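You operate a simulated robot arm through the tools that you are given. There is no shell and no other tool.

You are at the controls of a simulated robot arm. One attempt, no reset.

Task
Swap the torn module in seat A for number 21, turn the one in seat D round and test.
Fine: torn one on the low grey shelf; rubber rings toward the lamp block; the orange button must light the green lamp.

It is judged by the outcome, as a careful person would: the job done as asked, and still so three seconds after it is handed in. It fails if anything else is knocked over, pushed out of place, dropped, spilled or broken.

Robot
A 7-joint arm with a three-finger gripper, fixed in place. Base frame: the origin is on the floor under the middle of its stand, x ahead of it, y to its left, z up. Lengths are in mm, angles in rad, forces in N, time in s.
With the tool pointing down near the work surface it reaches from about 100 to 860 mm from the base axis. Its first joint turns from -2.897 to 2.897 rad. Payload 2.94 kg.
The tool frame sits at the grasp point between the pads (the TCP): z along the fingers, y along the line on which they close. The tips reach 30 mm beyond it. The gripper opens to 132 mm; its body begins 107 mm behind the TCP.
Orientation is that of the tool frame in the base frame, as a unit quaternion [x, y, z, w]. With the fingers straight down and closing along the base's y, the tool's x points along the base's -x, its y along +y and its z along -z.

Tools
- The arm moves only by the tool step_arm. Its argument "series" is a list of rows, each a list of 7 numbers: the shift along the tool's x, y, z in m, then the turn, a rotation vector about the tool's x, y, z in rad, then the finger opening in m, from 0 to 0.132. In form: [[x, y, z, ax, ay, az, gripper], ...]. A call has 1 to 20 rows; each row is the pose to reach, as a shift and turn from the pose commanded when the call began, along the tool's axes at that moment. A row lasts 0.2 s, in which the tool goes at most 50 mm and 0.15 rad; a call with a longer step from one row to the next is refused whole, and so is a gripper value outside its range. Where a pose cannot be reached the arm comes as near as it can. A force on the tool above 40 N (or 10 N above the force at the start of the call, whichever is more), or a blocked arm, ends the call early, and 0.2 s more pass. The fingers move at their own pace (about 37.4 mm/s each) and stop on an object; they squeeze with about 41 N. The grip force told is the motor's: it shows also when the fingers shut on nothing. Time passes only in rows, and 0.2 s behind the last, so rows that repeat a pose let the fingers close. It gives the time, the measured TCP pose, the force on the tool (base axes), the opening and the grip force at its end, in the units of the frame above (readings bear some noise), with the torque about the TCP (base axes, N m) and any sound that the robot's microphone picked up.
- Cameras (640 x 400 px; columns grow to the right, rows downward): "scene" is fixed at [50, -501.2, 1611.4]; the picture's right is [0.77, -0.64, 0.00], its down [-0.48, -0.58, -0.65] and it looks along [0.42, 0.50, -0.76] (base axes); focal length 308 px, centre (320, 200). "wrist" rides on the gripper at [72, 3, -144] in the tool frame; the picture's right is [-0.04, 1.00, 0.00], its down [-0.88, -0.04, -0.48] and it looks along [-0.47, -0.02, 0.88] (tool axes); focal length 256 px, centre (320, 200). There is no depth. A picture from a camera that has moved, and an enlarged one, comes with that camera's place and axes in the base frame and with its lens.
- get_image(camera): a new picture of that camera. No time passes.
- raise_lower(by): moves the trunk up (or, below 0, down) by that many mm; the arm rides with it, the base frame stays. It gives what a move gives, with no picture.
- inspect(camera, box): a new picture of the part [left, top, right, bottom] of that camera's present view, enlarged. No time passes.
- close_job(): hands the job in; it is judged then, once.

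Nothing tells you positions but the pictures and the camera data. Unless the task says otherwise, let go and move clear before handing in.

The tools are called after "Request:" as a command line: name --pt "numbers of a row" for each row, then --argument value for the rest, lists and objects as JSON in quotes. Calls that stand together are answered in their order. step_arm: Moves the arm, as the interface text tells. Its arguments: {"type":"object","properties":{"series":{"type":"array","items":{"type":"array","items":{"type":"number"}}}},"required":["series"]} The other tools are called the same way: raise_lower (by) moves the trunk up or down; get_image (camera) takes a picture; inspect (camera, box) takes an enlarged picture of a part of a camera's view; close_job () hands the job in.

At the start:

```text
time_s: 0.0
position: [633.2, -242.9, 1233.5]
tool_rot: [0.0, 1.0, 0.0, 0.001]
contact_force: [0.0, 0.1, 1.0]
moment: [0.04, 0.01, 0.02]
opening: 132.2
grip_force: 0.1
trunk travel left (down, up): [-350.0, 190.0]
```

scene: 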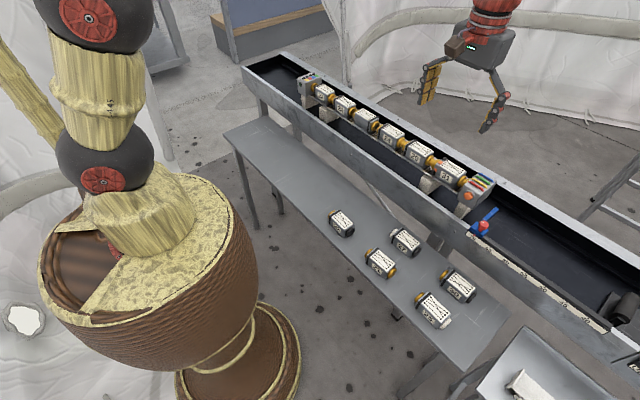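
wrist: 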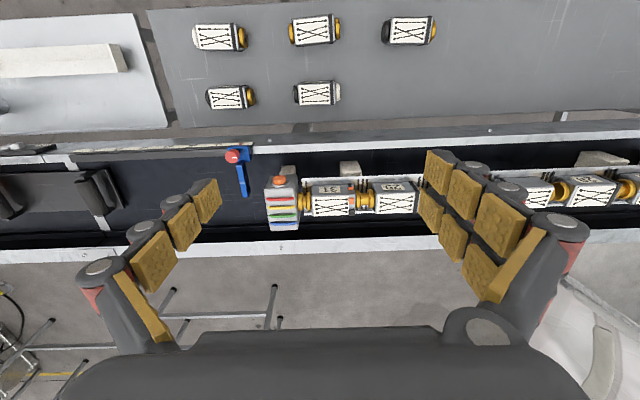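

I see a conveyor-like trough with a row of numbered modules, a grey table with five spare modules in front of it, and a lamp block at the right-hand end of the row. I'll look closer before moving anything.

Request:
inspect --camera "scene" --box '[280, 60, 400, 135]'

Request:
inspect --camera "scene" --box '[370, 110, 510, 198]'

Request:
inspect --camera "scene" --box '[310, 190, 500, 340]'

Request:
inspect --camera "scene" --box '[440, 180, 640, 400]'

Request:
inspect --camera "wrist" --box '[180, 0, 460, 120]'

Request:
inspect --camera "wrist" --box '[210, 140, 430, 250]'

```text
5.33 times, centred on (340, 98) of scene
camera zoom: at [50.0, -501.2, 1611.4], right [0.77, -0.64, 0.0], down [-0.48, -0.58, -0.65], along [0.42, 0.5, -0.76], focal length 1644 px, centre (213, 747)
```

zoom: 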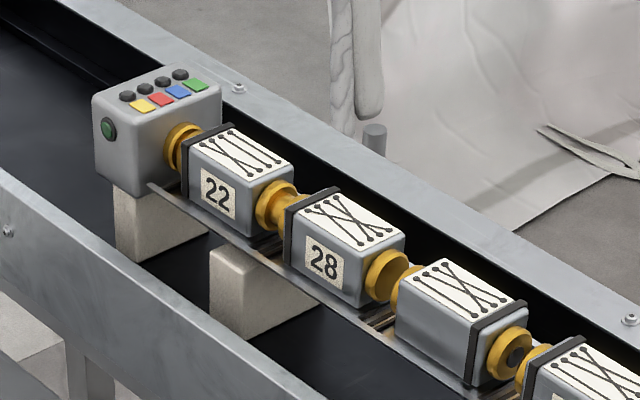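

```text
4.55 times, centred on (440, 154) of scene
camera zoom: at [50.0, -501.2, 1611.4], right [0.77, -0.64, 0.0], down [-0.48, -0.58, -0.65], along [0.42, 0.5, -0.76], focal length 1401 px, centre (-226, 409)
```

zoom: 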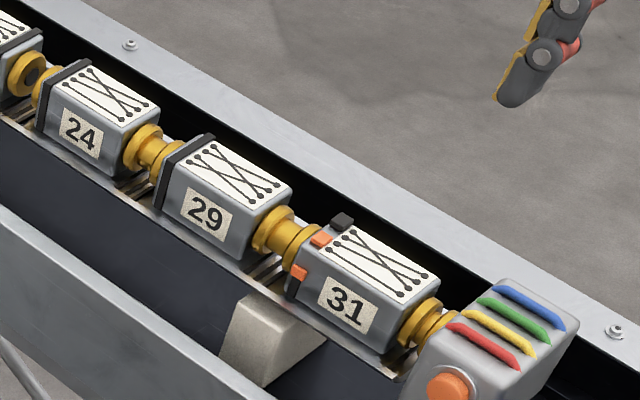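

```text
2.67 times, centred on (405, 265) of scene
camera zoom: at [50.0, -501.2, 1611.4], right [0.77, -0.64, 0.0], down [-0.48, -0.58, -0.65], along [0.42, 0.5, -0.76], focal length 822 px, centre (93, 27)
```

zoom: 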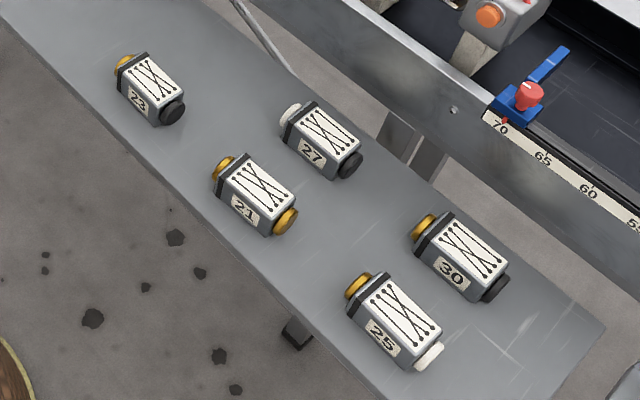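

```text
1.82 times, centred on (540, 290) of scene
camera zoom: at [50.0, -501.2, 1611.4], right [0.77, -0.64, 0.0], down [-0.48, -0.58, -0.65], along [0.42, 0.5, -0.76], focal length 560 px, centre (-80, 36)
```

zoom: 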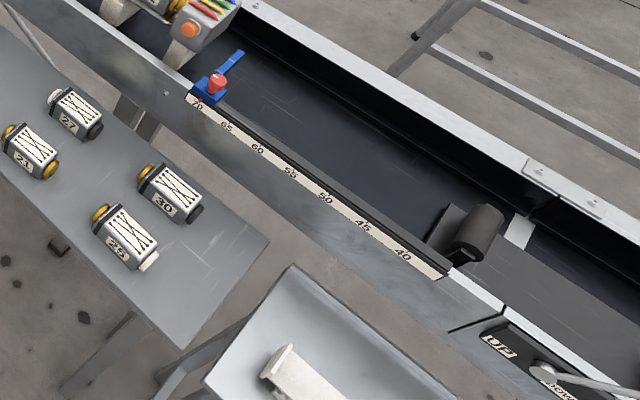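

```text
2.29 times, centred on (320, 60) of wrist
camera zoom: at [560.0, -240.4, 1377.0], right [0.04, 1.0, 0.0], down [0.88, -0.04, 0.48], along [0.47, -0.02, -0.88], focal length 585 px, centre (320, 520)
```

zoom: 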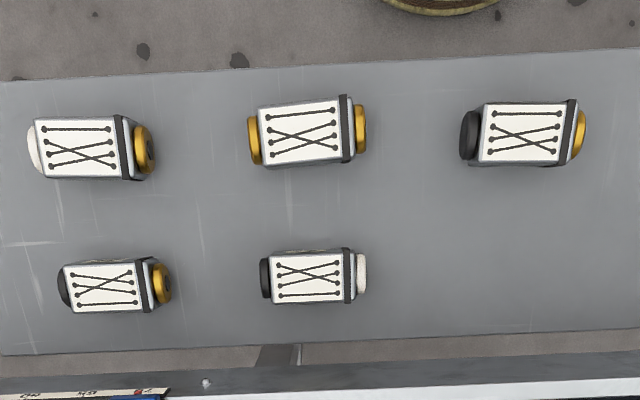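

```text
2.91 times, centred on (320, 195) of wrist
camera zoom: at [560.0, -240.4, 1377.0], right [0.04, 1.0, 0.0], down [0.88, -0.04, 0.48], along [0.47, -0.02, -0.88], focal length 745 px, centre (320, 214)
```

zoom: 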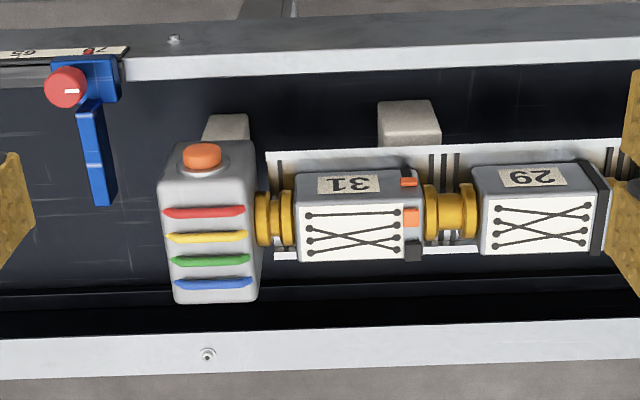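

The row runs roughly along y at x≈780 (z≈950), and the spares lie on a lower grey table (z≈700). I need to find the seat letters, the low grey shelf, and which end is the lamp block, so I'll zoom in further.

Request:
inspect --camera "scene" --box '[290, 62, 340, 104]'

Request:
inspect --camera "scene" --box '[430, 155, 510, 215]'

Request:
inspect --camera "scene" --box '[350, 105, 410, 150]'

Request:
inspect --camera "scene" --box '[140, 0, 340, 130]'

Request:
inspect --camera "scene" --box '[440, 300, 640, 400]'

Request:
inspect --camera "wrist" --box '[0, 0, 200, 130]'

Request:
inspect --camera "wrist" --box '[500, 130, 640, 230]'

Request:
inspect --camera "wrist" --box '[300, 160, 420, 235]'

```text
9.52 times, centred on (315, 83) of scene
camera zoom: at [50.0, -501.2, 1611.4], right [0.77, -0.64, 0.0], down [-0.48, -0.58, -0.65], along [0.42, 0.5, -0.76], focal length 2936 px, centre (368, 1314)
```

zoom: 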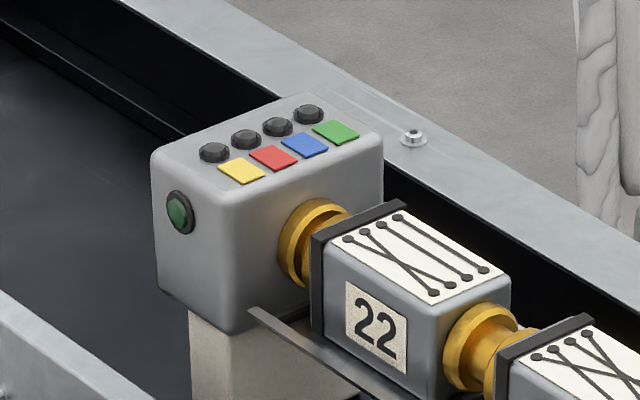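

```text
6.67 times, centred on (470, 185) of scene
camera zoom: at [50.0, -501.2, 1611.4], right [0.77, -0.64, 0.0], down [-0.48, -0.58, -0.65], along [0.42, 0.5, -0.76], focal length 2055 px, centre (-680, 300)
```

zoom: 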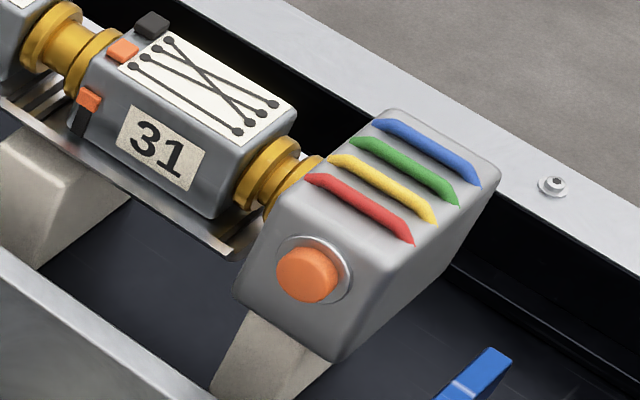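

```text
8.89 times, centred on (380, 128) of scene
camera zoom: at [50.0, -501.2, 1611.4], right [0.77, -0.64, 0.0], down [-0.48, -0.58, -0.65], along [0.42, 0.5, -0.76], focal length 2740 px, centre (-213, 844)
```

zoom: 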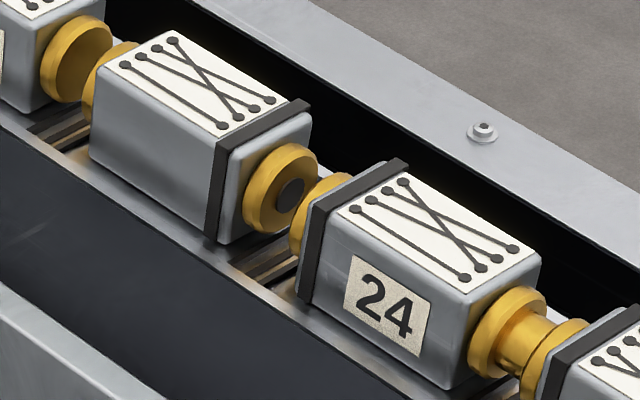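

```text
3.08 times, centred on (240, 65) of scene
camera zoom: at [50.0, -501.2, 1611.4], right [0.77, -0.64, 0.0], down [-0.48, -0.58, -0.65], along [0.42, 0.5, -0.76], focal length 948 px, centre (566, 615)
```

zoom: 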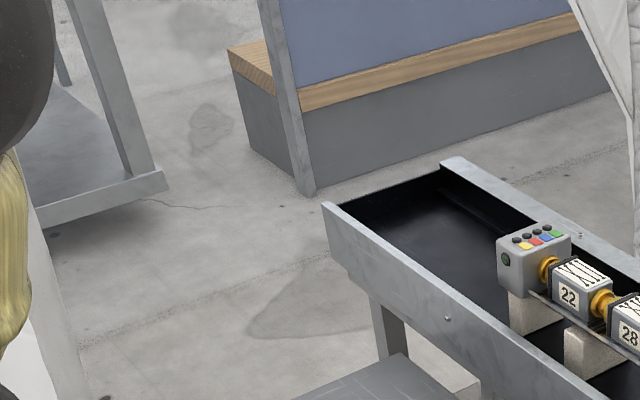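

```text
3.20 times, centred on (540, 350) of scene
camera zoom: at [50.0, -501.2, 1611.4], right [0.77, -0.64, 0.0], down [-0.48, -0.58, -0.65], along [0.42, 0.5, -0.76], focal length 986 px, centre (-384, -280)
```

zoom: 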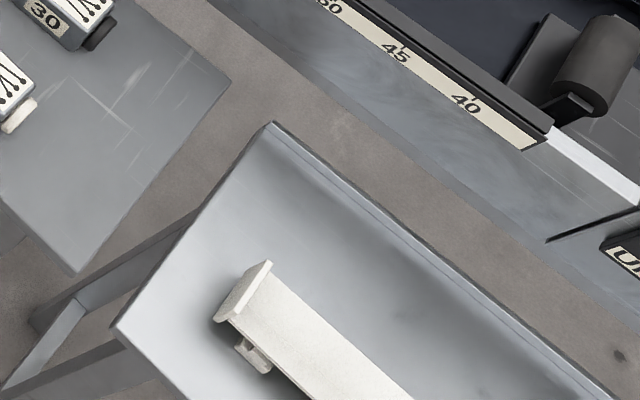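

```text
3.08 times, centred on (100, 65) of wrist
camera zoom: at [560.0, -240.4, 1377.0], right [0.04, 1.0, 0.0], down [0.88, -0.04, 0.48], along [0.47, -0.02, -0.88], focal length 788 px, centre (997, 615)
```

zoom: 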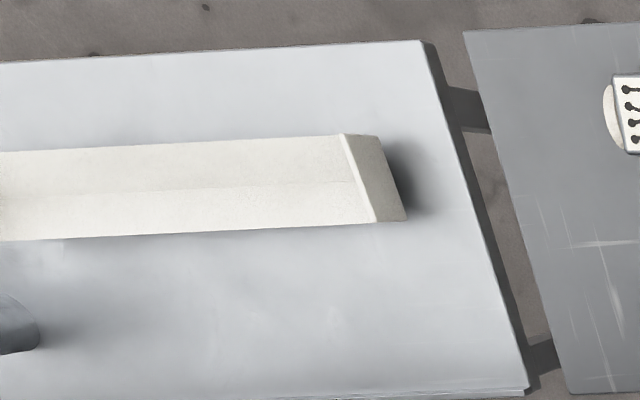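

```text
4.00 times, centred on (570, 180) of wrist
camera zoom: at [560.0, -240.4, 1377.0], right [0.04, 1.0, 0.0], down [0.88, -0.04, 0.48], along [0.47, -0.02, -0.88], focal length 1024 px, centre (-680, 280)
```

zoom: 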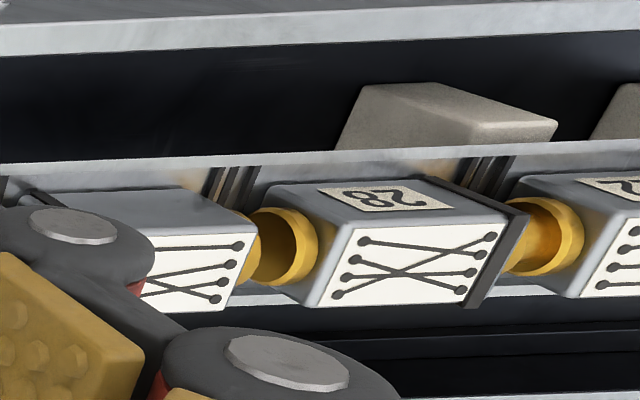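

```text
5.33 times, centred on (360, 198) of wrist
camera zoom: at [560.0, -240.4, 1377.0], right [0.04, 1.0, 0.0], down [0.88, -0.04, 0.48], along [0.47, -0.02, -0.88], focal length 1365 px, centre (107, 213)
```

zoom: 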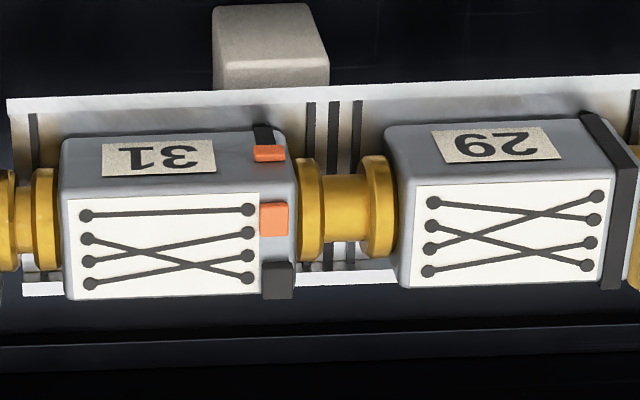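

Seat A is module 31, whose black ring is torn, next to the orange-button block. Seat D is the reversed module, fourth along. The ring ends of the others point to the left block, which carries the lamps. I'll bring the wrist camera closer to study the seats and contacts.

Request:
step_arm --pt "-0.015 0.03 0.02 0 0 0 0.132" --pt "-0.03 0.06 0.04 0 0 0 0.132" --pt "-0.045 0.09 0.06 0 0 0 0.132" --pt "-0.05 0.12 0.08 0 0 0 0.132" --pt "-0.05 0.14 0.1 0 0 0 0.132"

```text
time_s: 1.2
position: [683.4, -103.9, 1133.5]
tool_rot: [0.001, 1.0, 0.0, 0.0]
contact_force: [1.6, -0.6, 0.5]
moment: [-0.01, 0.02, -0.01]
opening: 131.8
grip_force: 0.2
trunk travel left (down, up): [-350.0, 190.0]
```

The arm moved as commanded. I'll look at the row from here.

Request:
get_image --camera "wrist"

Request:
inspect --camera "wrist" --box '[180, 120, 460, 295]'

```text
taken
camera wrist: at [610.5, -100.0, 1276.1], right [0.04, 1.0, 0.0], down [0.88, -0.04, 0.48], along [0.47, -0.02, -0.88], focal length 256 px, centre (320, 200)
```

wrist: 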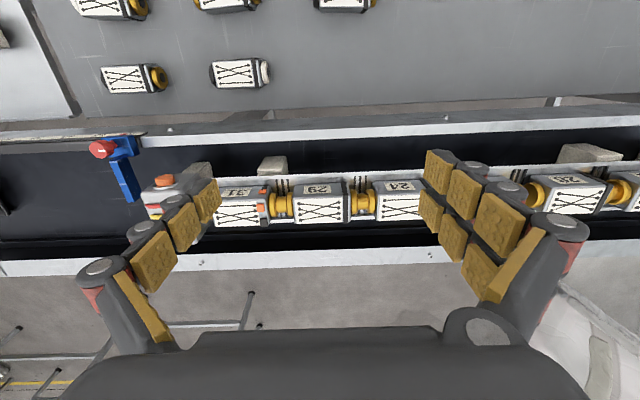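

```text
2.29 times, centred on (320, 208) of wrist
camera zoom: at [610.5, -100.0, 1276.1], right [0.04, 1.0, 0.0], down [0.88, -0.04, 0.48], along [0.47, -0.02, -0.88], focal length 585 px, centre (320, 183)
```

zoom: 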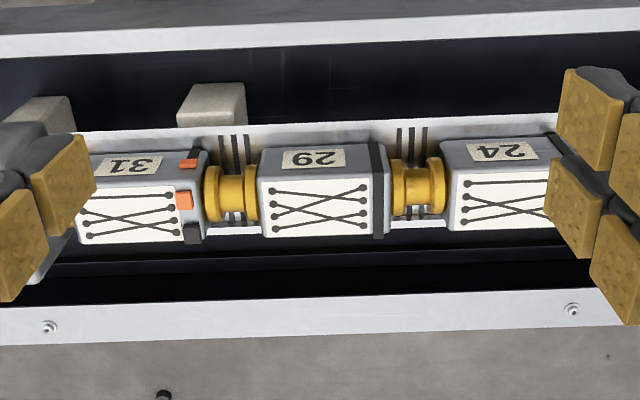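

Combining two wrist views puts the module in seat B at about (802, -108), top z≈957, so seat A is near y≈-216 and seat D near y≈+108. The trough walls top out at z≈889, well below the modules. I'll turn the wrist so the camera faces +y and look for the low grey shelf.

Request:
step_arm --pt "0.02 0 -0.02 0 0 -0.1428 0.132" --pt "0.04 0 -0.04 0 0 -0.2856 0.132" --pt "0.06 0 -0.06 0 0 -0.4284 0.132" --pt "0.08 0 -0.08 0 0 -0.5712 0.132" --pt "0.1 0 -0.1 0 0 -0.714 0.132" --pt "0.12 0 -0.1 0 0 -0.8568 0.132" --pt "0.14 0 -0.1 0 0 -0.9996 0.132" --pt "0.16 0 -0.1 0 0 -1.1424 0.132" --pt "0.18 0 -0.1 0 0 -1.2852 0.132" --pt "0.2 0 -0.1 0 0 -1.428 0.132" --pt "0.2 0 -0.1 0 0 -1.5708 0.132"

Request:
get_image --camera "wrist"

Request:
get_image --camera "scene"

```text
time_s: 3.6
position: [483.1, -104.6, 1233.4]
tool_rot: [0.708, -0.706, 0.0, 0.001]
contact_force: [-0.4, 0.1, 0.6]
moment: [0.0, 0.0, 0.01]
opening: 131.6
grip_force: 0.1
trunk travel left (down, up): [-350.0, 190.0]
```

```text
taken
camera wrist: at [479.1, -176.3, 1376.3], right [-1.0, 0.04, 0.0], down [0.04, 0.88, 0.48], along [0.02, 0.48, -0.88], focal length 256 px, centre (320, 200)
```

wrist: 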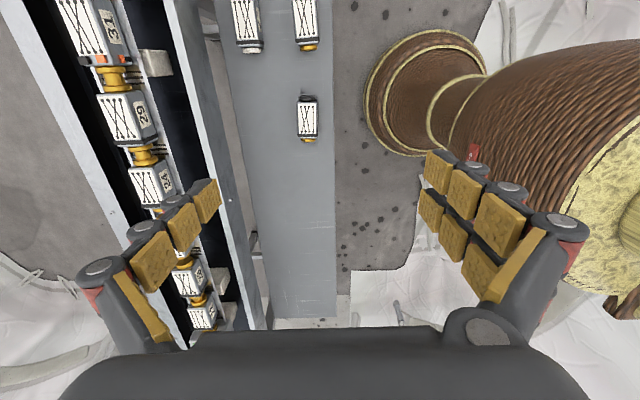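

```text
taken
```

scene: 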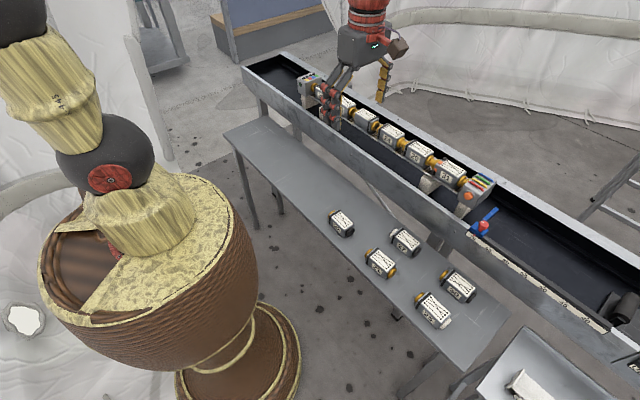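

The camera now sees the long grey shelf with spares, and nothing else within reach on the +y side. I'll look toward -y and the floor near the robot, to be sure no other "low grey shelf" exists.

Request:
step_arm --pt "0.04 0.01 0 0 0 0 0.132" --pt "0.08 0.02 0 0 0.1 0 0.132" --pt "0.12 0.03 0 0 0.2 0 0.132" --pt "0.16 0.04 0 0 0.3 0 0.132" --pt "0.2 0.05 0 0 0.4 0 0.132" --pt "0.24 0.06 0 0 0.5 0 0.132" --pt "0.25 0.07 0 0 0.6 0 0.132" --pt "0.25 0.08 0 0 0.7 0 0.132" --pt "0.25 0.08 0 0 0.8 0 0.132" --pt "0.25 0.08 0 0 0.9 0 0.132"

Request:
get_image --camera "wrist"

```text
time_s: 5.8
position: [402.6, -352.7, 1234.5]
tool_rot: [-0.636, 0.637, -0.308, -0.309]
contact_force: [0.0, 1.0, 0.6]
moment: [0.02, 0.02, 0.0]
opening: 132.0
grip_force: 0.2
trunk travel left (down, up): [-350.0, 190.0]
```

```text
taken
camera wrist: at [398.6, -285.0, 1379.3], right [-1.0, 0.03, -0.03], down [0.04, 0.92, -0.39], along [0.02, -0.4, -0.92], focal length 256 px, centre (320, 200)
```

wrist: 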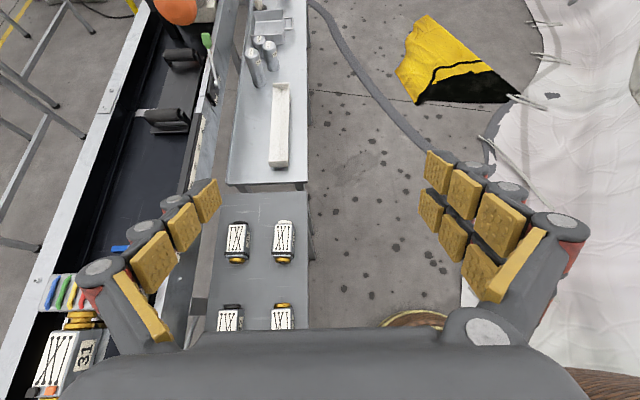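

Only three surfaces are around: the high trough, a pale rimmed tray holding other tools (barely reachable), and the low grey shelf with the spares, which I take to be the one meant. Next I go upright above seat A for a close look.

Request:
step_arm --pt "-0.01596 -0.0387 -0.00482 0 -0.09 0 0.132" --pt "-0.03192 -0.0774 -0.00964 0 -0.18 0 0.132" --pt "-0.04788 -0.1161 -0.01446 0 -0.27 0 0.132" --pt "-0.06384 -0.1548 -0.01928 0 -0.36 0 0.132" --pt "-0.0798 -0.1935 -0.0241 0 -0.45 0 0.132" --pt "-0.09576 -0.2322 -0.02892 0 -0.54 0 0.132" --pt "-0.11172 -0.2709 -0.03374 0 -0.63 0 0.132" --pt "-0.12768 -0.3096 -0.03856 0 -0.72 0 0.132" --pt "-0.14364 -0.3483 -0.04338 0 -0.81 0 0.132" --pt "-0.1596 -0.387 -0.0482 0 -0.9 0 0.132" --pt "-0.1596 -0.387 -0.0482 0 -0.9 0 0.132"

Request:
get_image --camera "wrist"

Request:
inspect --camera "wrist" --box '[200, 40, 440, 190]'

```text
time_s: 8.2
position: [791.6, -213.7, 1138.0]
tool_rot: [0.707, -0.707, 0.0, 0.0]
contact_force: [-0.3, -0.1, 0.9]
moment: [-0.01, 0.01, 0.0]
opening: 132.1
grip_force: 0.0
trunk travel left (down, up): [-350.0, 190.0]
```

```text
taken
camera wrist: at [787.3, -287.2, 1281.6], right [-1.0, 0.04, 0.0], down [0.04, 0.88, 0.48], along [0.02, 0.48, -0.88], focal length 256 px, centre (320, 200)
```

wrist: 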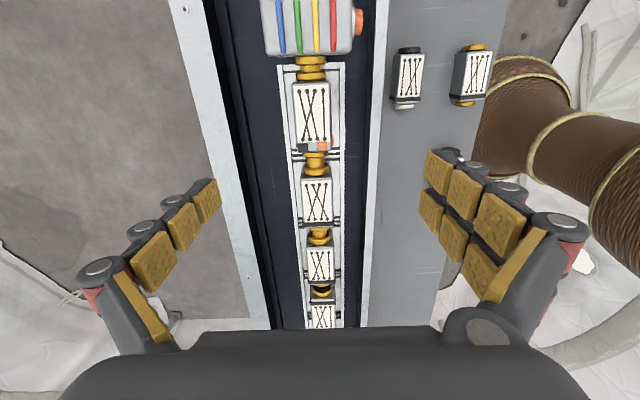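

```text
2.67 times, centred on (320, 115) of wrist
camera zoom: at [787.3, -287.2, 1281.6], right [-1.0, 0.04, 0.0], down [0.04, 0.88, 0.48], along [0.02, 0.48, -0.88], focal length 683 px, centre (320, 427)
```

zoom: 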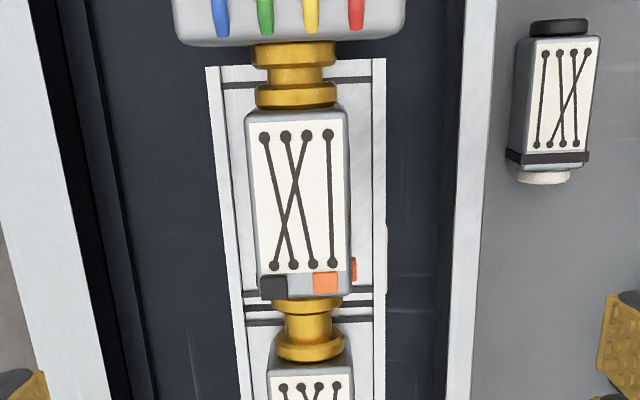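

Seat A is clear in view: 31 sits in a U-shaped rail with gold disc couplings at both ends. I'll go over seat D at the same height to see how the reversed one meets its neighbours.

Request:
step_arm --pt "-0.04 0 0.005 0 0 0 0.132" --pt "-0.08 0 0.01 0 0 0 0.132" --pt "-0.12 0 0.02 0 0 0 0.132" --pt "-0.16 0 0.03 0 0 0 0.132" --pt "-0.2 0 0.04 0 0 0 0.132" --pt "-0.24 0 0.05 0 0 0 0.132" --pt "-0.28 0 0.05 0 0 0 0.132" --pt "-0.31 0 0.05 0 0 0 0.132" --pt "-0.31 0 0.05 0 0 0 0.132"

Request:
get_image --camera "wrist"

Request:
inspect --camera "wrist" --box '[220, 10, 412, 130]'

Request:
inspect --camera "wrist" --box '[220, 110, 412, 230]'

```text
time_s: 10.2
position: [791.0, 94.1, 1087.6]
tool_rot: [0.707, -0.707, 0.0, 0.001]
contact_force: [0.5, -0.3, 0.2]
moment: [0.0, 0.02, 0.03]
opening: 131.6
grip_force: 0.0
trunk travel left (down, up): [-350.0, 190.0]
```

```text
taken
camera wrist: at [786.6, 21.1, 1231.0], right [-1.0, 0.04, 0.0], down [0.04, 0.88, 0.48], along [0.02, 0.48, -0.88], focal length 256 px, centre (320, 200)
```

wrist: 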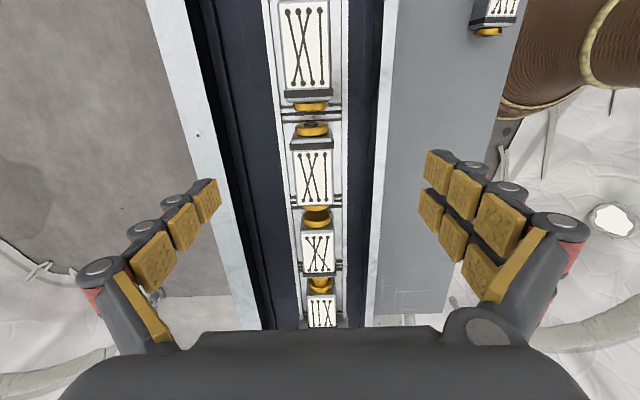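

```text
3.33 times, centred on (316, 70) of wrist
camera zoom: at [786.6, 21.1, 1231.0], right [-1.0, 0.04, 0.0], down [0.04, 0.88, 0.48], along [0.02, 0.48, -0.88], focal length 853 px, centre (333, 633)
```

zoom: 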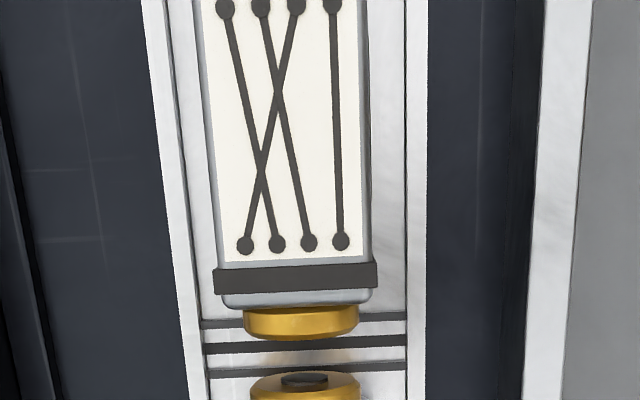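

```text
3.33 times, centred on (316, 170) of wrist
camera zoom: at [786.6, 21.1, 1231.0], right [-1.0, 0.04, 0.0], down [0.04, 0.88, 0.48], along [0.02, 0.48, -0.88], focal length 853 px, centre (333, 300)
```

zoom: 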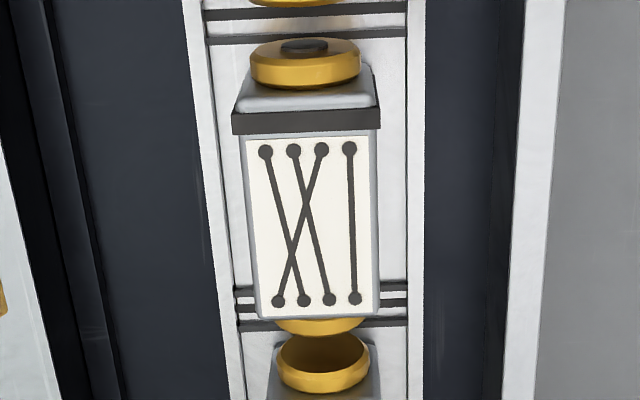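

The ring end is a solid disc with a black pin, and the plain end is an open cup, so D does face its neighbours the wrong way. The seats are spaced about 120 mm apart: A at y≈-226 and D at y≈+134, with x≈800. I'll go over seat A at low height for a reference view before gripping.

Request:
step_arm --pt "0.04 -0.002 0 0 0 0 0.132" --pt "0.08 -0.004 0 0 0 0 0.132" --pt "0.12 -0.006 0 0 0 0 0.132" --pt "0.16 -0.008 0 0 0 0 0.132" --pt "0.2 -0.0093 0 0 0 0 0.132" --pt "0.24 -0.0093 0 0 0 0 0.132" --pt "0.28 -0.0093 0.01 0 0 0 0.132" --pt "0.31 -0.0093 0.03 0 0 0 0.132" --pt "0.32 -0.0093 0.05 0 0 0 0.132" --pt "0.32 -0.0093 0.0685 0 0 0 0.132" --pt "0.32 -0.0093 0.0685 0 0 0 0.132"

Request:
get_image --camera "wrist"

Request:
inspect --camera "wrist" --box '[200, 0, 440, 150]'

Request:
inspect --camera "scene" --box '[400, 100, 520, 220]'

```text
time_s: 12.6
position: [800.2, -228.3, 1019.6]
tool_rot: [-0.706, 0.708, 0.0, 0.0]
contact_force: [-0.5, -0.2, 0.0]
moment: [0.02, -0.01, -0.02]
opening: 132.1
grip_force: 0.0
trunk travel left (down, up): [-350.0, 190.0]
```

```text
taken
camera wrist: at [795.9, -300.6, 1162.9], right [-1.0, 0.04, 0.0], down [0.04, 0.88, 0.48], along [0.02, 0.48, -0.88], focal length 256 px, centre (320, 200)
```

wrist: 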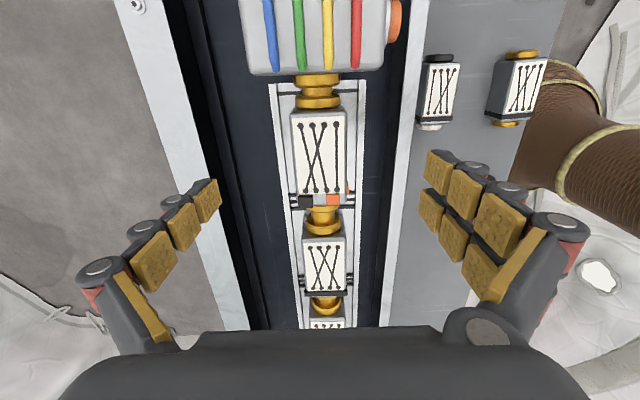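

```text
2.67 times, centred on (320, 75) of wrist
camera zoom: at [795.9, -300.6, 1162.9], right [-1.0, 0.04, 0.0], down [0.04, 0.88, 0.48], along [0.02, 0.48, -0.88], focal length 683 px, centre (320, 533)
```

zoom: 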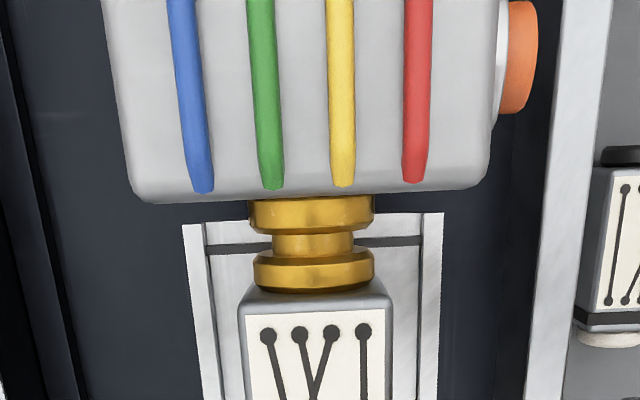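

```text
3.33 times, centred on (460, 160) of scene
camera zoom: at [50.0, -501.2, 1611.4], right [0.77, -0.64, 0.0], down [-0.48, -0.58, -0.65], along [0.42, 0.5, -0.76], focal length 1028 px, centre (-147, 333)
```

zoom: 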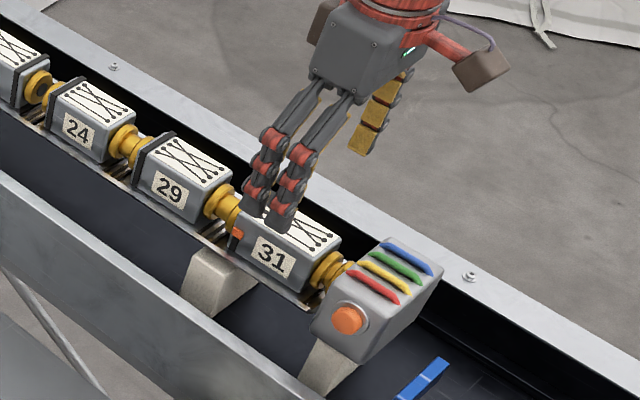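

The tool is centred over 31 (body about y -269 to -184, x≈799), with the fingers clear of both trough walls. I'll descend to about 10 mm below its top face, with the fingers still open.

Request:
step_arm --pt "0 0 0.015 0 0 0 0.132" --pt "0 0 0.03 0 0 0 0.132" --pt "0 0 0.045 0 0 0 0.132" --pt "0 0 0.055 0 0 0 0.132" --pt "0 0 0.063 0 0 0 0.132" --pt "0 0 0.07 0 0 0 0.132" --pt "0 0 0.07 0 0 0 0.132"

Request:
get_image --camera "wrist"

Request:
inspect --camera "scene" --box '[400, 110, 520, 220]'

```text
time_s: 14.2
position: [799.6, -226.8, 949.9]
tool_rot: [-0.707, 0.708, 0.0, 0.0]
contact_force: [0.4, -0.5, -0.4]
moment: [0.03, 0.02, -0.01]
opening: 131.9
grip_force: 0.1
trunk travel left (down, up): [-350.0, 190.0]
```

```text
taken
camera wrist: at [795.6, -299.4, 1092.3], right [-1.0, 0.04, 0.0], down [0.04, 0.88, 0.48], along [0.02, 0.48, -0.88], focal length 256 px, centre (320, 200)
```

wrist: 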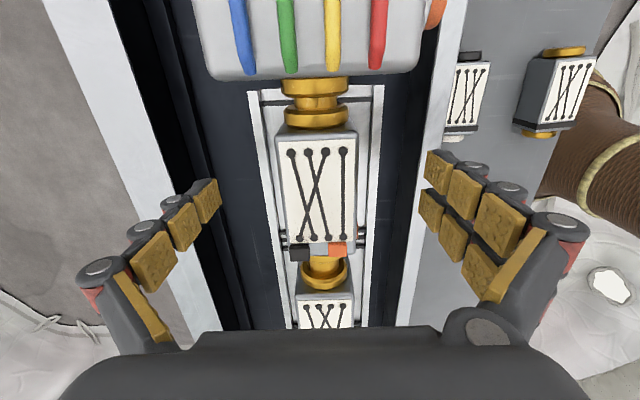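

```text
3.64 times, centred on (460, 165) of scene
camera zoom: at [50.0, -501.2, 1611.4], right [0.77, -0.64, 0.0], down [-0.48, -0.58, -0.65], along [0.42, 0.5, -0.76], focal length 1121 px, centre (-189, 327)
```

zoom: 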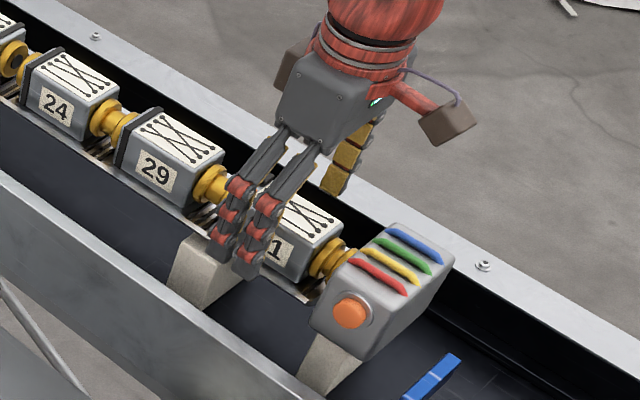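

The module fills the space between the pads nicely, about 2 mm further in +x than the tool. I'll shift over by 1.5 mm and close the fingers.

Request:
step_arm --pt "0 -0.0015 0 0 0 0 0.11" --pt "0 -0.0015 0 0 0 0 0.09" --pt "0 -0.0015 0 0 0 0 0.075" --pt "0 -0.0015 0 0 0 0 0.06" --pt "0 -0.0015 0 0 0 0 0.05" --pt "0 -0.0015 0 0 0 0 0.04" --pt "0 -0.0015 0 0 0 0 0.03" --pt "0 -0.0015 0 0 0 0 0.02" --pt "0 -0.0015 0 0 0 0 0.02" --pt "0 -0.0015 0 0 0 0 0.02"

Request:
get_image --camera "wrist"

Request:
inspect --camera "scene" --box '[400, 110, 520, 220]'

```text
time_s: 16.4
position: [802.4, -225.7, 952.1]
tool_rot: [0.707, -0.707, 0.001, 0.0]
contact_force: [1.4, -1.2, 7.6]
moment: [-0.05, -0.14, 0.05]
opening: 45.3
grip_force: 37.2
trunk travel left (down, up): [-350.0, 190.0]
```

```text
taken
camera wrist: at [797.5, -299.0, 1093.9], right [-1.0, 0.04, 0.0], down [0.04, 0.88, 0.48], along [0.02, 0.47, -0.88], focal length 256 px, centre (320, 200)
```

wrist: 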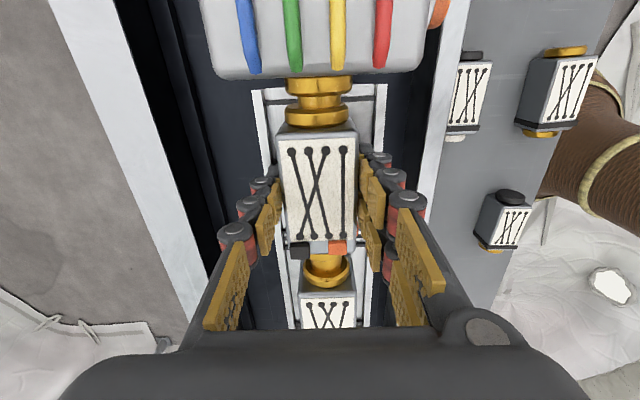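

```text
3.64 times, centred on (460, 165) of scene
camera zoom: at [50.0, -501.2, 1611.4], right [0.77, -0.64, 0.0], down [-0.48, -0.58, -0.65], along [0.42, 0.5, -0.76], focal length 1121 px, centre (-189, 327)
```

zoom: 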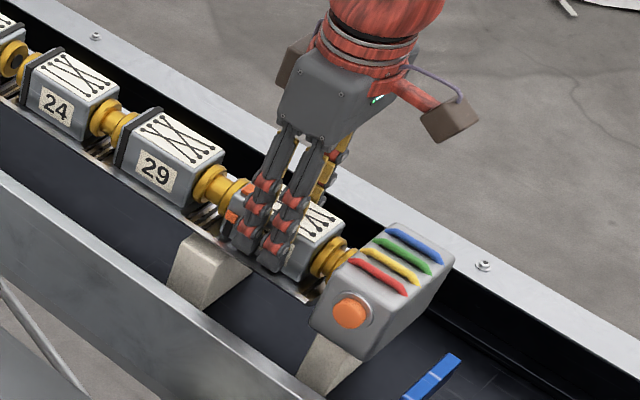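

31 is gripped at a 45 mm opening with about 37 N. I'll take a reference zoom of how it sits in the gripper, then lift gently.

Request:
inspect --camera "wrist" --box '[240, 110, 400, 260]'

Request:
step_arm --pt "0 0 -0.003 0 0 0 0.02" --pt "0 0 -0.006 0 0 0 0.02" --pt "0 0 -0.01 0 0 0 0.02" --pt "0 0 -0.015 0 0 0 0.02"

Request:
get_image --camera "wrist"

Request:
inspect --camera "scene" --box '[400, 110, 520, 220]'

```text
2.67 times, centred on (320, 185) of wrist
camera zoom: at [797.5, -299.0, 1093.9], right [-1.0, 0.04, 0.0], down [0.04, 0.88, 0.48], along [0.02, 0.47, -0.88], focal length 683 px, centre (320, 240)
```

zoom: 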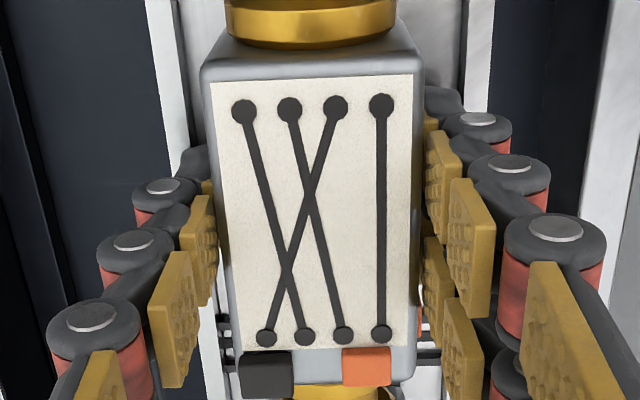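

```text
time_s: 17.4
position: [801.2, -226.0, 965.4]
tool_rot: [-0.707, 0.707, 0.0, -0.001]
contact_force: [0.3, 0.2, -3.6]
moment: [-0.02, 0.0, 0.0]
opening: 45.0
grip_force: 40.9
trunk travel left (down, up): [-350.0, 190.0]
```

```text
taken
camera wrist: at [797.4, -298.8, 1107.4], right [-1.0, 0.04, 0.0], down [0.04, 0.88, 0.48], along [0.02, 0.48, -0.88], focal length 256 px, centre (320, 200)
```

wrist: 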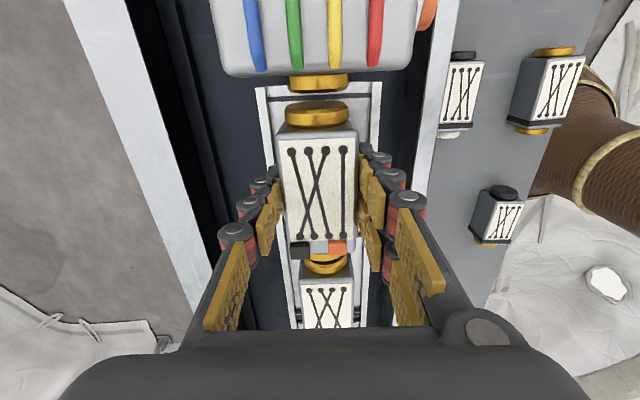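

```text
3.64 times, centred on (460, 165) of scene
camera zoom: at [50.0, -501.2, 1611.4], right [0.77, -0.64, 0.0], down [-0.48, -0.58, -0.65], along [0.42, 0.5, -0.76], focal length 1121 px, centre (-189, 327)
```

zoom: 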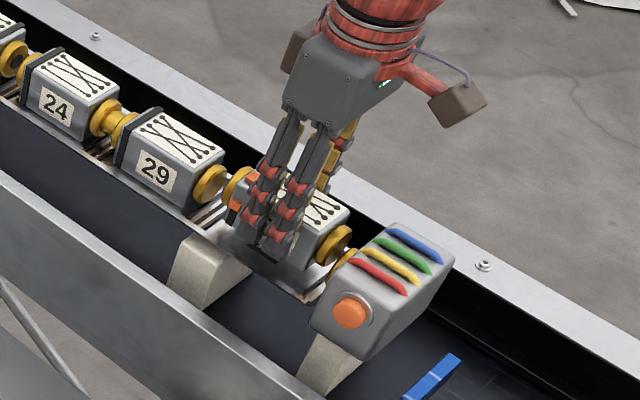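

31 came out freely, and the necks are just couplings that let go. I'll carry it up and back over the shelf to an empty area near (540, 100), beyond spare 23, and stop above it.

Request:
step_arm --pt "0 0 -0.03 0 0 0 0.02" --pt "0 0 -0.065 0 0 0 0.02" --pt "0 0 -0.1 0 0 0 0.02" --pt "-0.0326 0.0261 -0.1 0 0 0 0.02" --pt "-0.0652 0.0522 -0.1 0 0 0 0.02" --pt "-0.0978 0.0783 -0.1 0 0 0 0.02" --pt "-0.1304 0.1044 -0.1 0 0 0 0.02" --pt "-0.163 0.1305 -0.1 0 0 0 0.02" --pt "-0.1956 0.1566 -0.1 0 0 0 0.02" --pt "-0.2282 0.1827 -0.1 0 0 0 0.02" --pt "-0.2608 0.2088 -0.1 0 0 0 0.02" --pt "-0.2934 0.2349 -0.1 0 0 0 0.02" --pt "-0.326 0.261 -0.1 0 0 0 0.02" --pt "-0.326 0.261 -0.06 0 0 0 0.02" --pt "-0.326 0.261 -0.02 0 0 0 0.02" --pt "-0.326 0.261 0.02 0 0 0 0.02" --pt "-0.326 0.261 0.06 0 0 0 0.02" --pt "-0.326 0.261 0.1 0 0 0 0.02" --pt "-0.326 0.261 0.135 0 0 0 0.02" --pt "-0.326 0.261 0.135 0 0 0 0.02"

Request:
get_image --camera "wrist"

Request:
get_image --camera "scene"

```text
time_s: 21.6
position: [541.7, 99.4, 831.0]
tool_rot: [-0.707, 0.707, 0.001, 0.0]
contact_force: [0.7, 1.0, -3.6]
moment: [-0.03, 0.02, 0.02]
opening: 45.7
grip_force: 40.6
trunk travel left (down, up): [-350.0, 190.0]
```

```text
taken
camera wrist: at [536.2, 28.2, 973.2], right [-1.0, 0.04, 0.0], down [0.04, 0.88, 0.48], along [0.02, 0.48, -0.88], focal length 256 px, centre (320, 200)
```

wrist: 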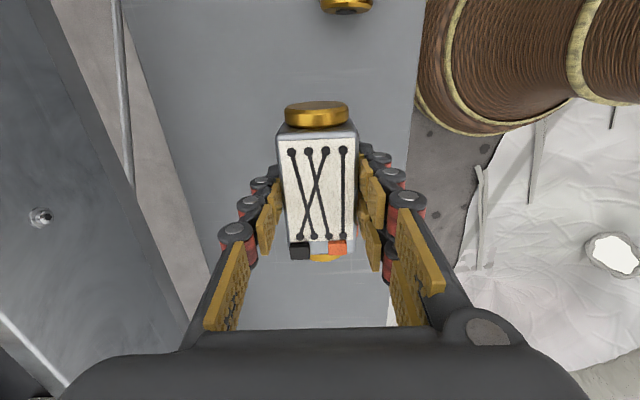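

```text
taken
```

scene: 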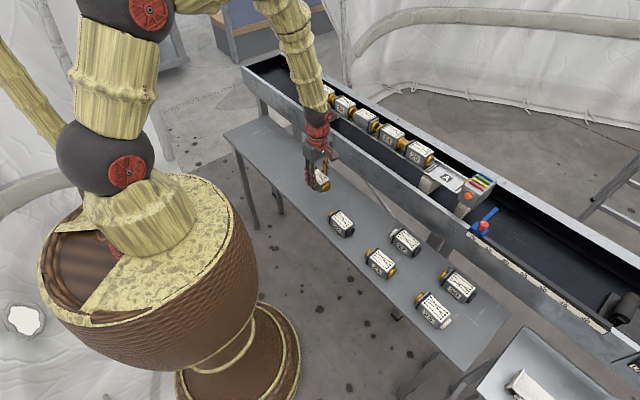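

The empty seat shows a letter "A", which confirms it. 31 hangs over clear shelf, so I'll lower it to just above the surface and then feel for contact.

Request:
step_arm --pt "0 0 0.02 0 0 0 0.02" --pt "0 0 0.035 0 0 0 0.02" --pt "0 0 0.045 0 0 0 0.02" --pt "0 0 0.052 0 0 0 0.02" --pt "0 0 0.056 0 0 0 0.02"

Request:
inspect --camera "scene" --box '[270, 130, 370, 220]'

Request:
get_image --camera "wrist"

Request:
inspect --camera "scene" --box '[400, 130, 520, 220]'

```text
time_s: 22.8
position: [541.4, 100.1, 774.9]
tool_rot: [0.707, -0.707, 0.0, 0.0]
contact_force: [0.9, -0.1, -4.7]
moment: [0.0, 0.01, -0.05]
opening: 45.2
grip_force: 40.9
trunk travel left (down, up): [-350.0, 190.0]
```

```text
4.44 times, centred on (320, 175) of scene
camera zoom: at [50.0, -501.2, 1611.4], right [0.77, -0.64, 0.0], down [-0.48, -0.58, -0.65], along [0.42, 0.5, -0.76], focal length 1370 px, centre (320, 311)
```

zoom: 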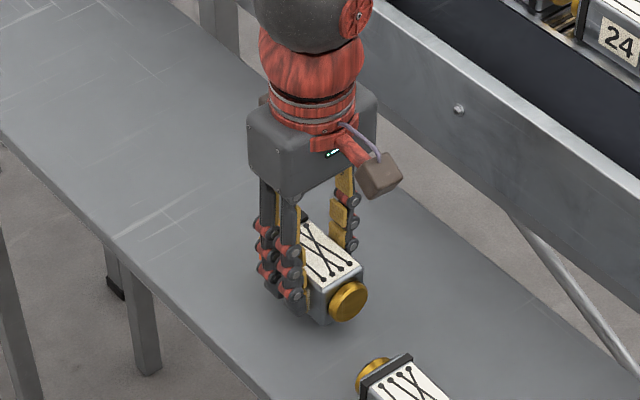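

```text
taken
camera wrist: at [536.7, 27.2, 918.2], right [-1.0, 0.04, 0.0], down [0.04, 0.88, 0.48], along [0.02, 0.48, -0.88], focal length 256 px, centre (320, 200)
```

wrist: 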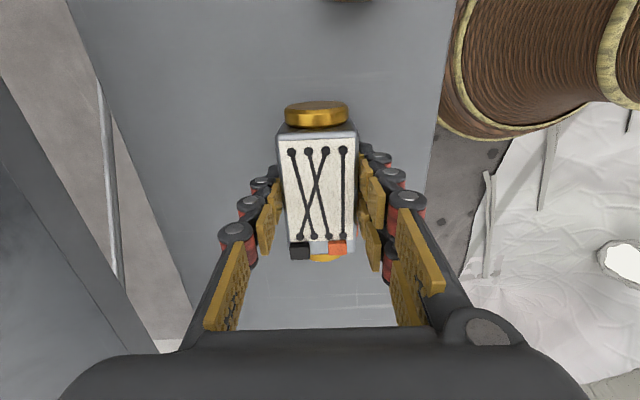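

```text
4.44 times, centred on (460, 175) of scene
camera zoom: at [50.0, -501.2, 1611.4], right [0.77, -0.64, 0.0], down [-0.48, -0.58, -0.65], along [0.42, 0.5, -0.76], focal length 1370 px, centre (-302, 311)
```

zoom: 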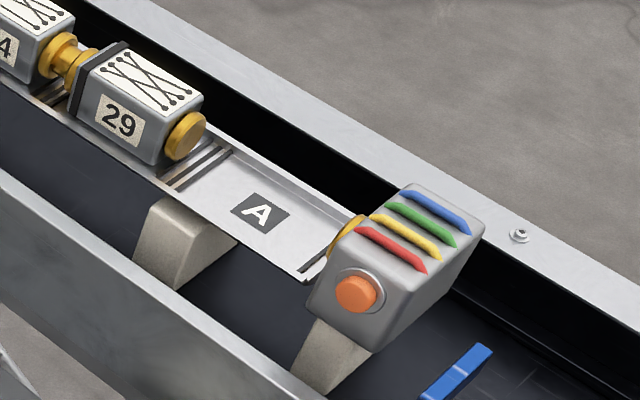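

Still a little above the shelf. I'll lower in 2 mm steps and watch the force.

Request:
step_arm --pt "0 0 0.002 0 0 0 0.02" --pt "0 0 0.004 0 0 0 0.02" --pt "0 0 0.006 0 0 0 0.02" --pt "0 0 0.008 0 0 0 0.02"

```text
time_s: 23.8
position: [539.8, 101.1, 767.3]
tool_rot: [0.707, -0.707, 0.0, -0.001]
contact_force: [1.2, -0.1, -4.6]
moment: [0.03, -0.01, 0.0]
opening: 45.4
grip_force: 41.0
trunk travel left (down, up): [-350.0, 190.0]
```

No contact yet, so I'll go on lowering slowly.

Request:
step_arm --pt "0 0 0.0015 0 0 0 0.02" --pt "0 0 0.003 0 0 0 0.02" --pt "0 0 0.0045 0 0 0 0.02" --pt "0 0 0.006 0 0 0 0.02"

```text
time_s: 24.8
position: [540.1, 100.0, 760.6]
tool_rot: [0.707, -0.707, 0.001, 0.0]
contact_force: [-0.7, -0.3, -4.9]
moment: [0.01, -0.01, -0.04]
opening: 45.0
grip_force: 41.4
trunk travel left (down, up): [-350.0, 190.0]
```

Request:
step_arm --pt "0 0 0.0015 0 0 0 0.02" --pt "0 0 0.003 0 0 0 0.02" --pt "0 0 0.0045 0 0 0 0.02"

Request:
inspect --camera "scene" --box '[290, 150, 350, 210]'

```text
time_s: 25.6
position: [538.9, 100.0, 755.3]
tool_rot: [0.707, -0.707, -0.001, -0.001]
contact_force: [-0.3, -1.2, -0.6]
moment: [-0.14, -0.05, -0.03]
opening: 45.1
grip_force: 40.8
trunk travel left (down, up): [-350.0, 190.0]
```

```text
6.67 times, centred on (320, 180) of scene
camera zoom: at [50.0, -501.2, 1611.4], right [0.77, -0.64, 0.0], down [-0.48, -0.58, -0.65], along [0.42, 0.5, -0.76], focal length 2055 px, centre (320, 333)
```

zoom: 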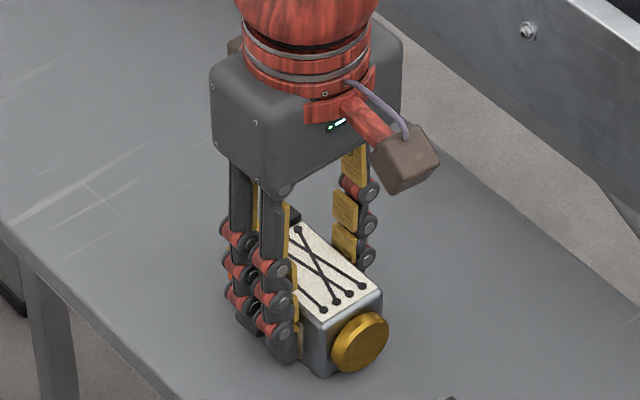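

The measured force shows the shelf has taken 31's weight. I'll open the fingers partway and back straight up.

Request:
step_arm --pt "0 0 0.0005 0 0 0 0.045" --pt "0 0 0.0005 0 0 0 0.055" --pt "0 0 0.0005 0 0 0 0.065" --pt "0 0 0.0005 0 0 0 0.08" --pt "0 0 0.0005 0 0 0 0.1" --pt "0 0 0.0005 0 0 0 0.12" --pt "0 0 0.0005 0 0 0 0.13"

Request:
get_image --camera "wrist"

```text
time_s: 27.2
position: [539.9, 101.0, 755.6]
tool_rot: [0.707, -0.707, -0.001, 0.0]
contact_force: [-0.4, 0.3, -0.5]
moment: [-0.02, -0.02, 0.02]
opening: 124.6
grip_force: 0.0
trunk travel left (down, up): [-350.0, 190.0]
```

```text
taken
camera wrist: at [536.0, 27.9, 898.6], right [-1.0, 0.04, 0.0], down [0.04, 0.88, 0.48], along [0.02, 0.48, -0.88], focal length 256 px, centre (320, 200)
```

wrist: 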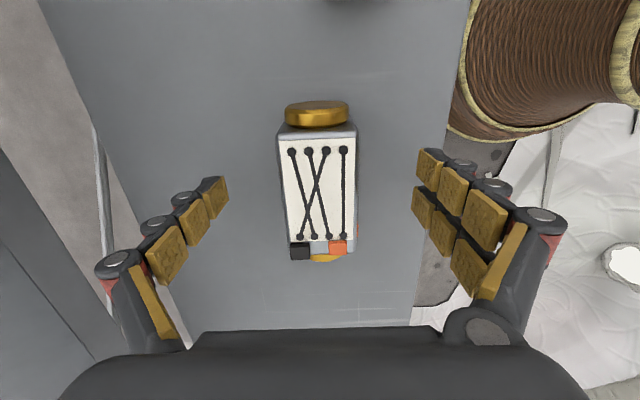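

31 stands safely on the shelf. I'll rise and travel over to number 21 near (502, -252).

Request:
step_arm --pt "0 0 -0.03 0 0 0 0.132" --pt "0 0 -0.065 0 0 0 0.132" --pt "0 0 -0.1 0 0 0 0.132" --pt "0.02 0.002 -0.13 0 0 0 0.132" --pt "0.06 0.006 -0.13 0 0 0 0.132" --pt "0.1 0.01 -0.13 0 0 0 0.132" --pt "0.14 0.015 -0.13 0 0 0 0.132" --pt "0.18 0.02 -0.13 0 0 0 0.132" --pt "0.22 0.025 -0.13 0 0 0 0.132" --pt "0.26 0.03 -0.13 0 0 0 0.132" --pt "0.3 0.035 -0.13 0 0 0 0.132" --pt "0.34 0.038 -0.13 0 0 0 0.132" --pt "0.352 0.038 -0.13 0 0 0 0.132" --pt "0.352 0.038 -0.13 0 0 0 0.132"

Request:
get_image --camera "wrist"

Request:
inspect --camera "wrist" --box '[220, 60, 420, 185]'

```text
time_s: 30.2
position: [501.1, -251.0, 886.3]
tool_rot: [0.707, -0.707, 0.0, 0.0]
contact_force: [0.0, 0.1, 0.3]
moment: [0.01, 0.0, 0.01]
opening: 132.2
grip_force: 0.0
trunk travel left (down, up): [-350.0, 190.0]
```

```text
taken
camera wrist: at [496.3, -324.2, 1029.7], right [-1.0, 0.04, 0.0], down [0.04, 0.88, 0.48], along [0.02, 0.48, -0.88], focal length 256 px, centre (320, 200)
```

wrist: 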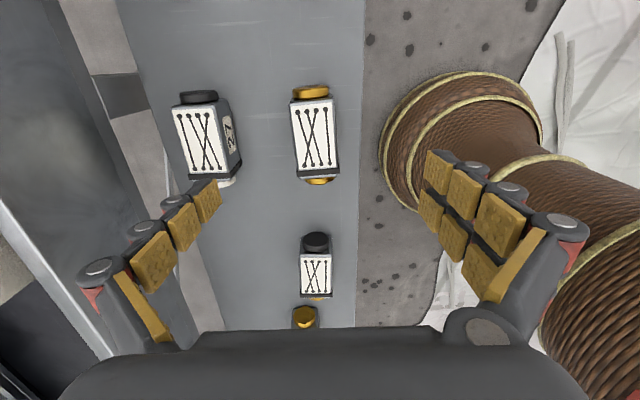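

```text
3.20 times, centred on (320, 122) of wrist
camera zoom: at [496.3, -324.2, 1029.7], right [-1.0, 0.04, 0.0], down [0.04, 0.88, 0.48], along [0.02, 0.48, -0.88], focal length 819 px, centre (320, 448)
```

zoom: 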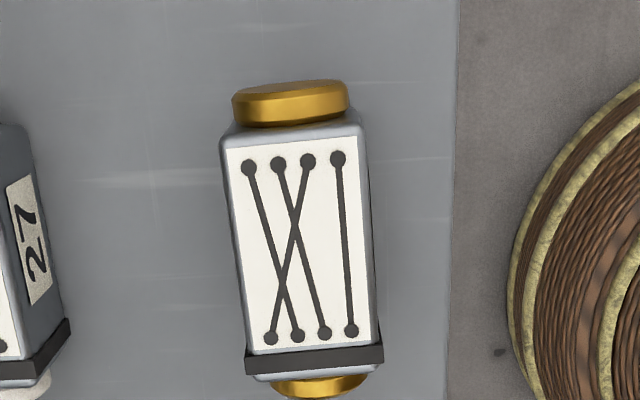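

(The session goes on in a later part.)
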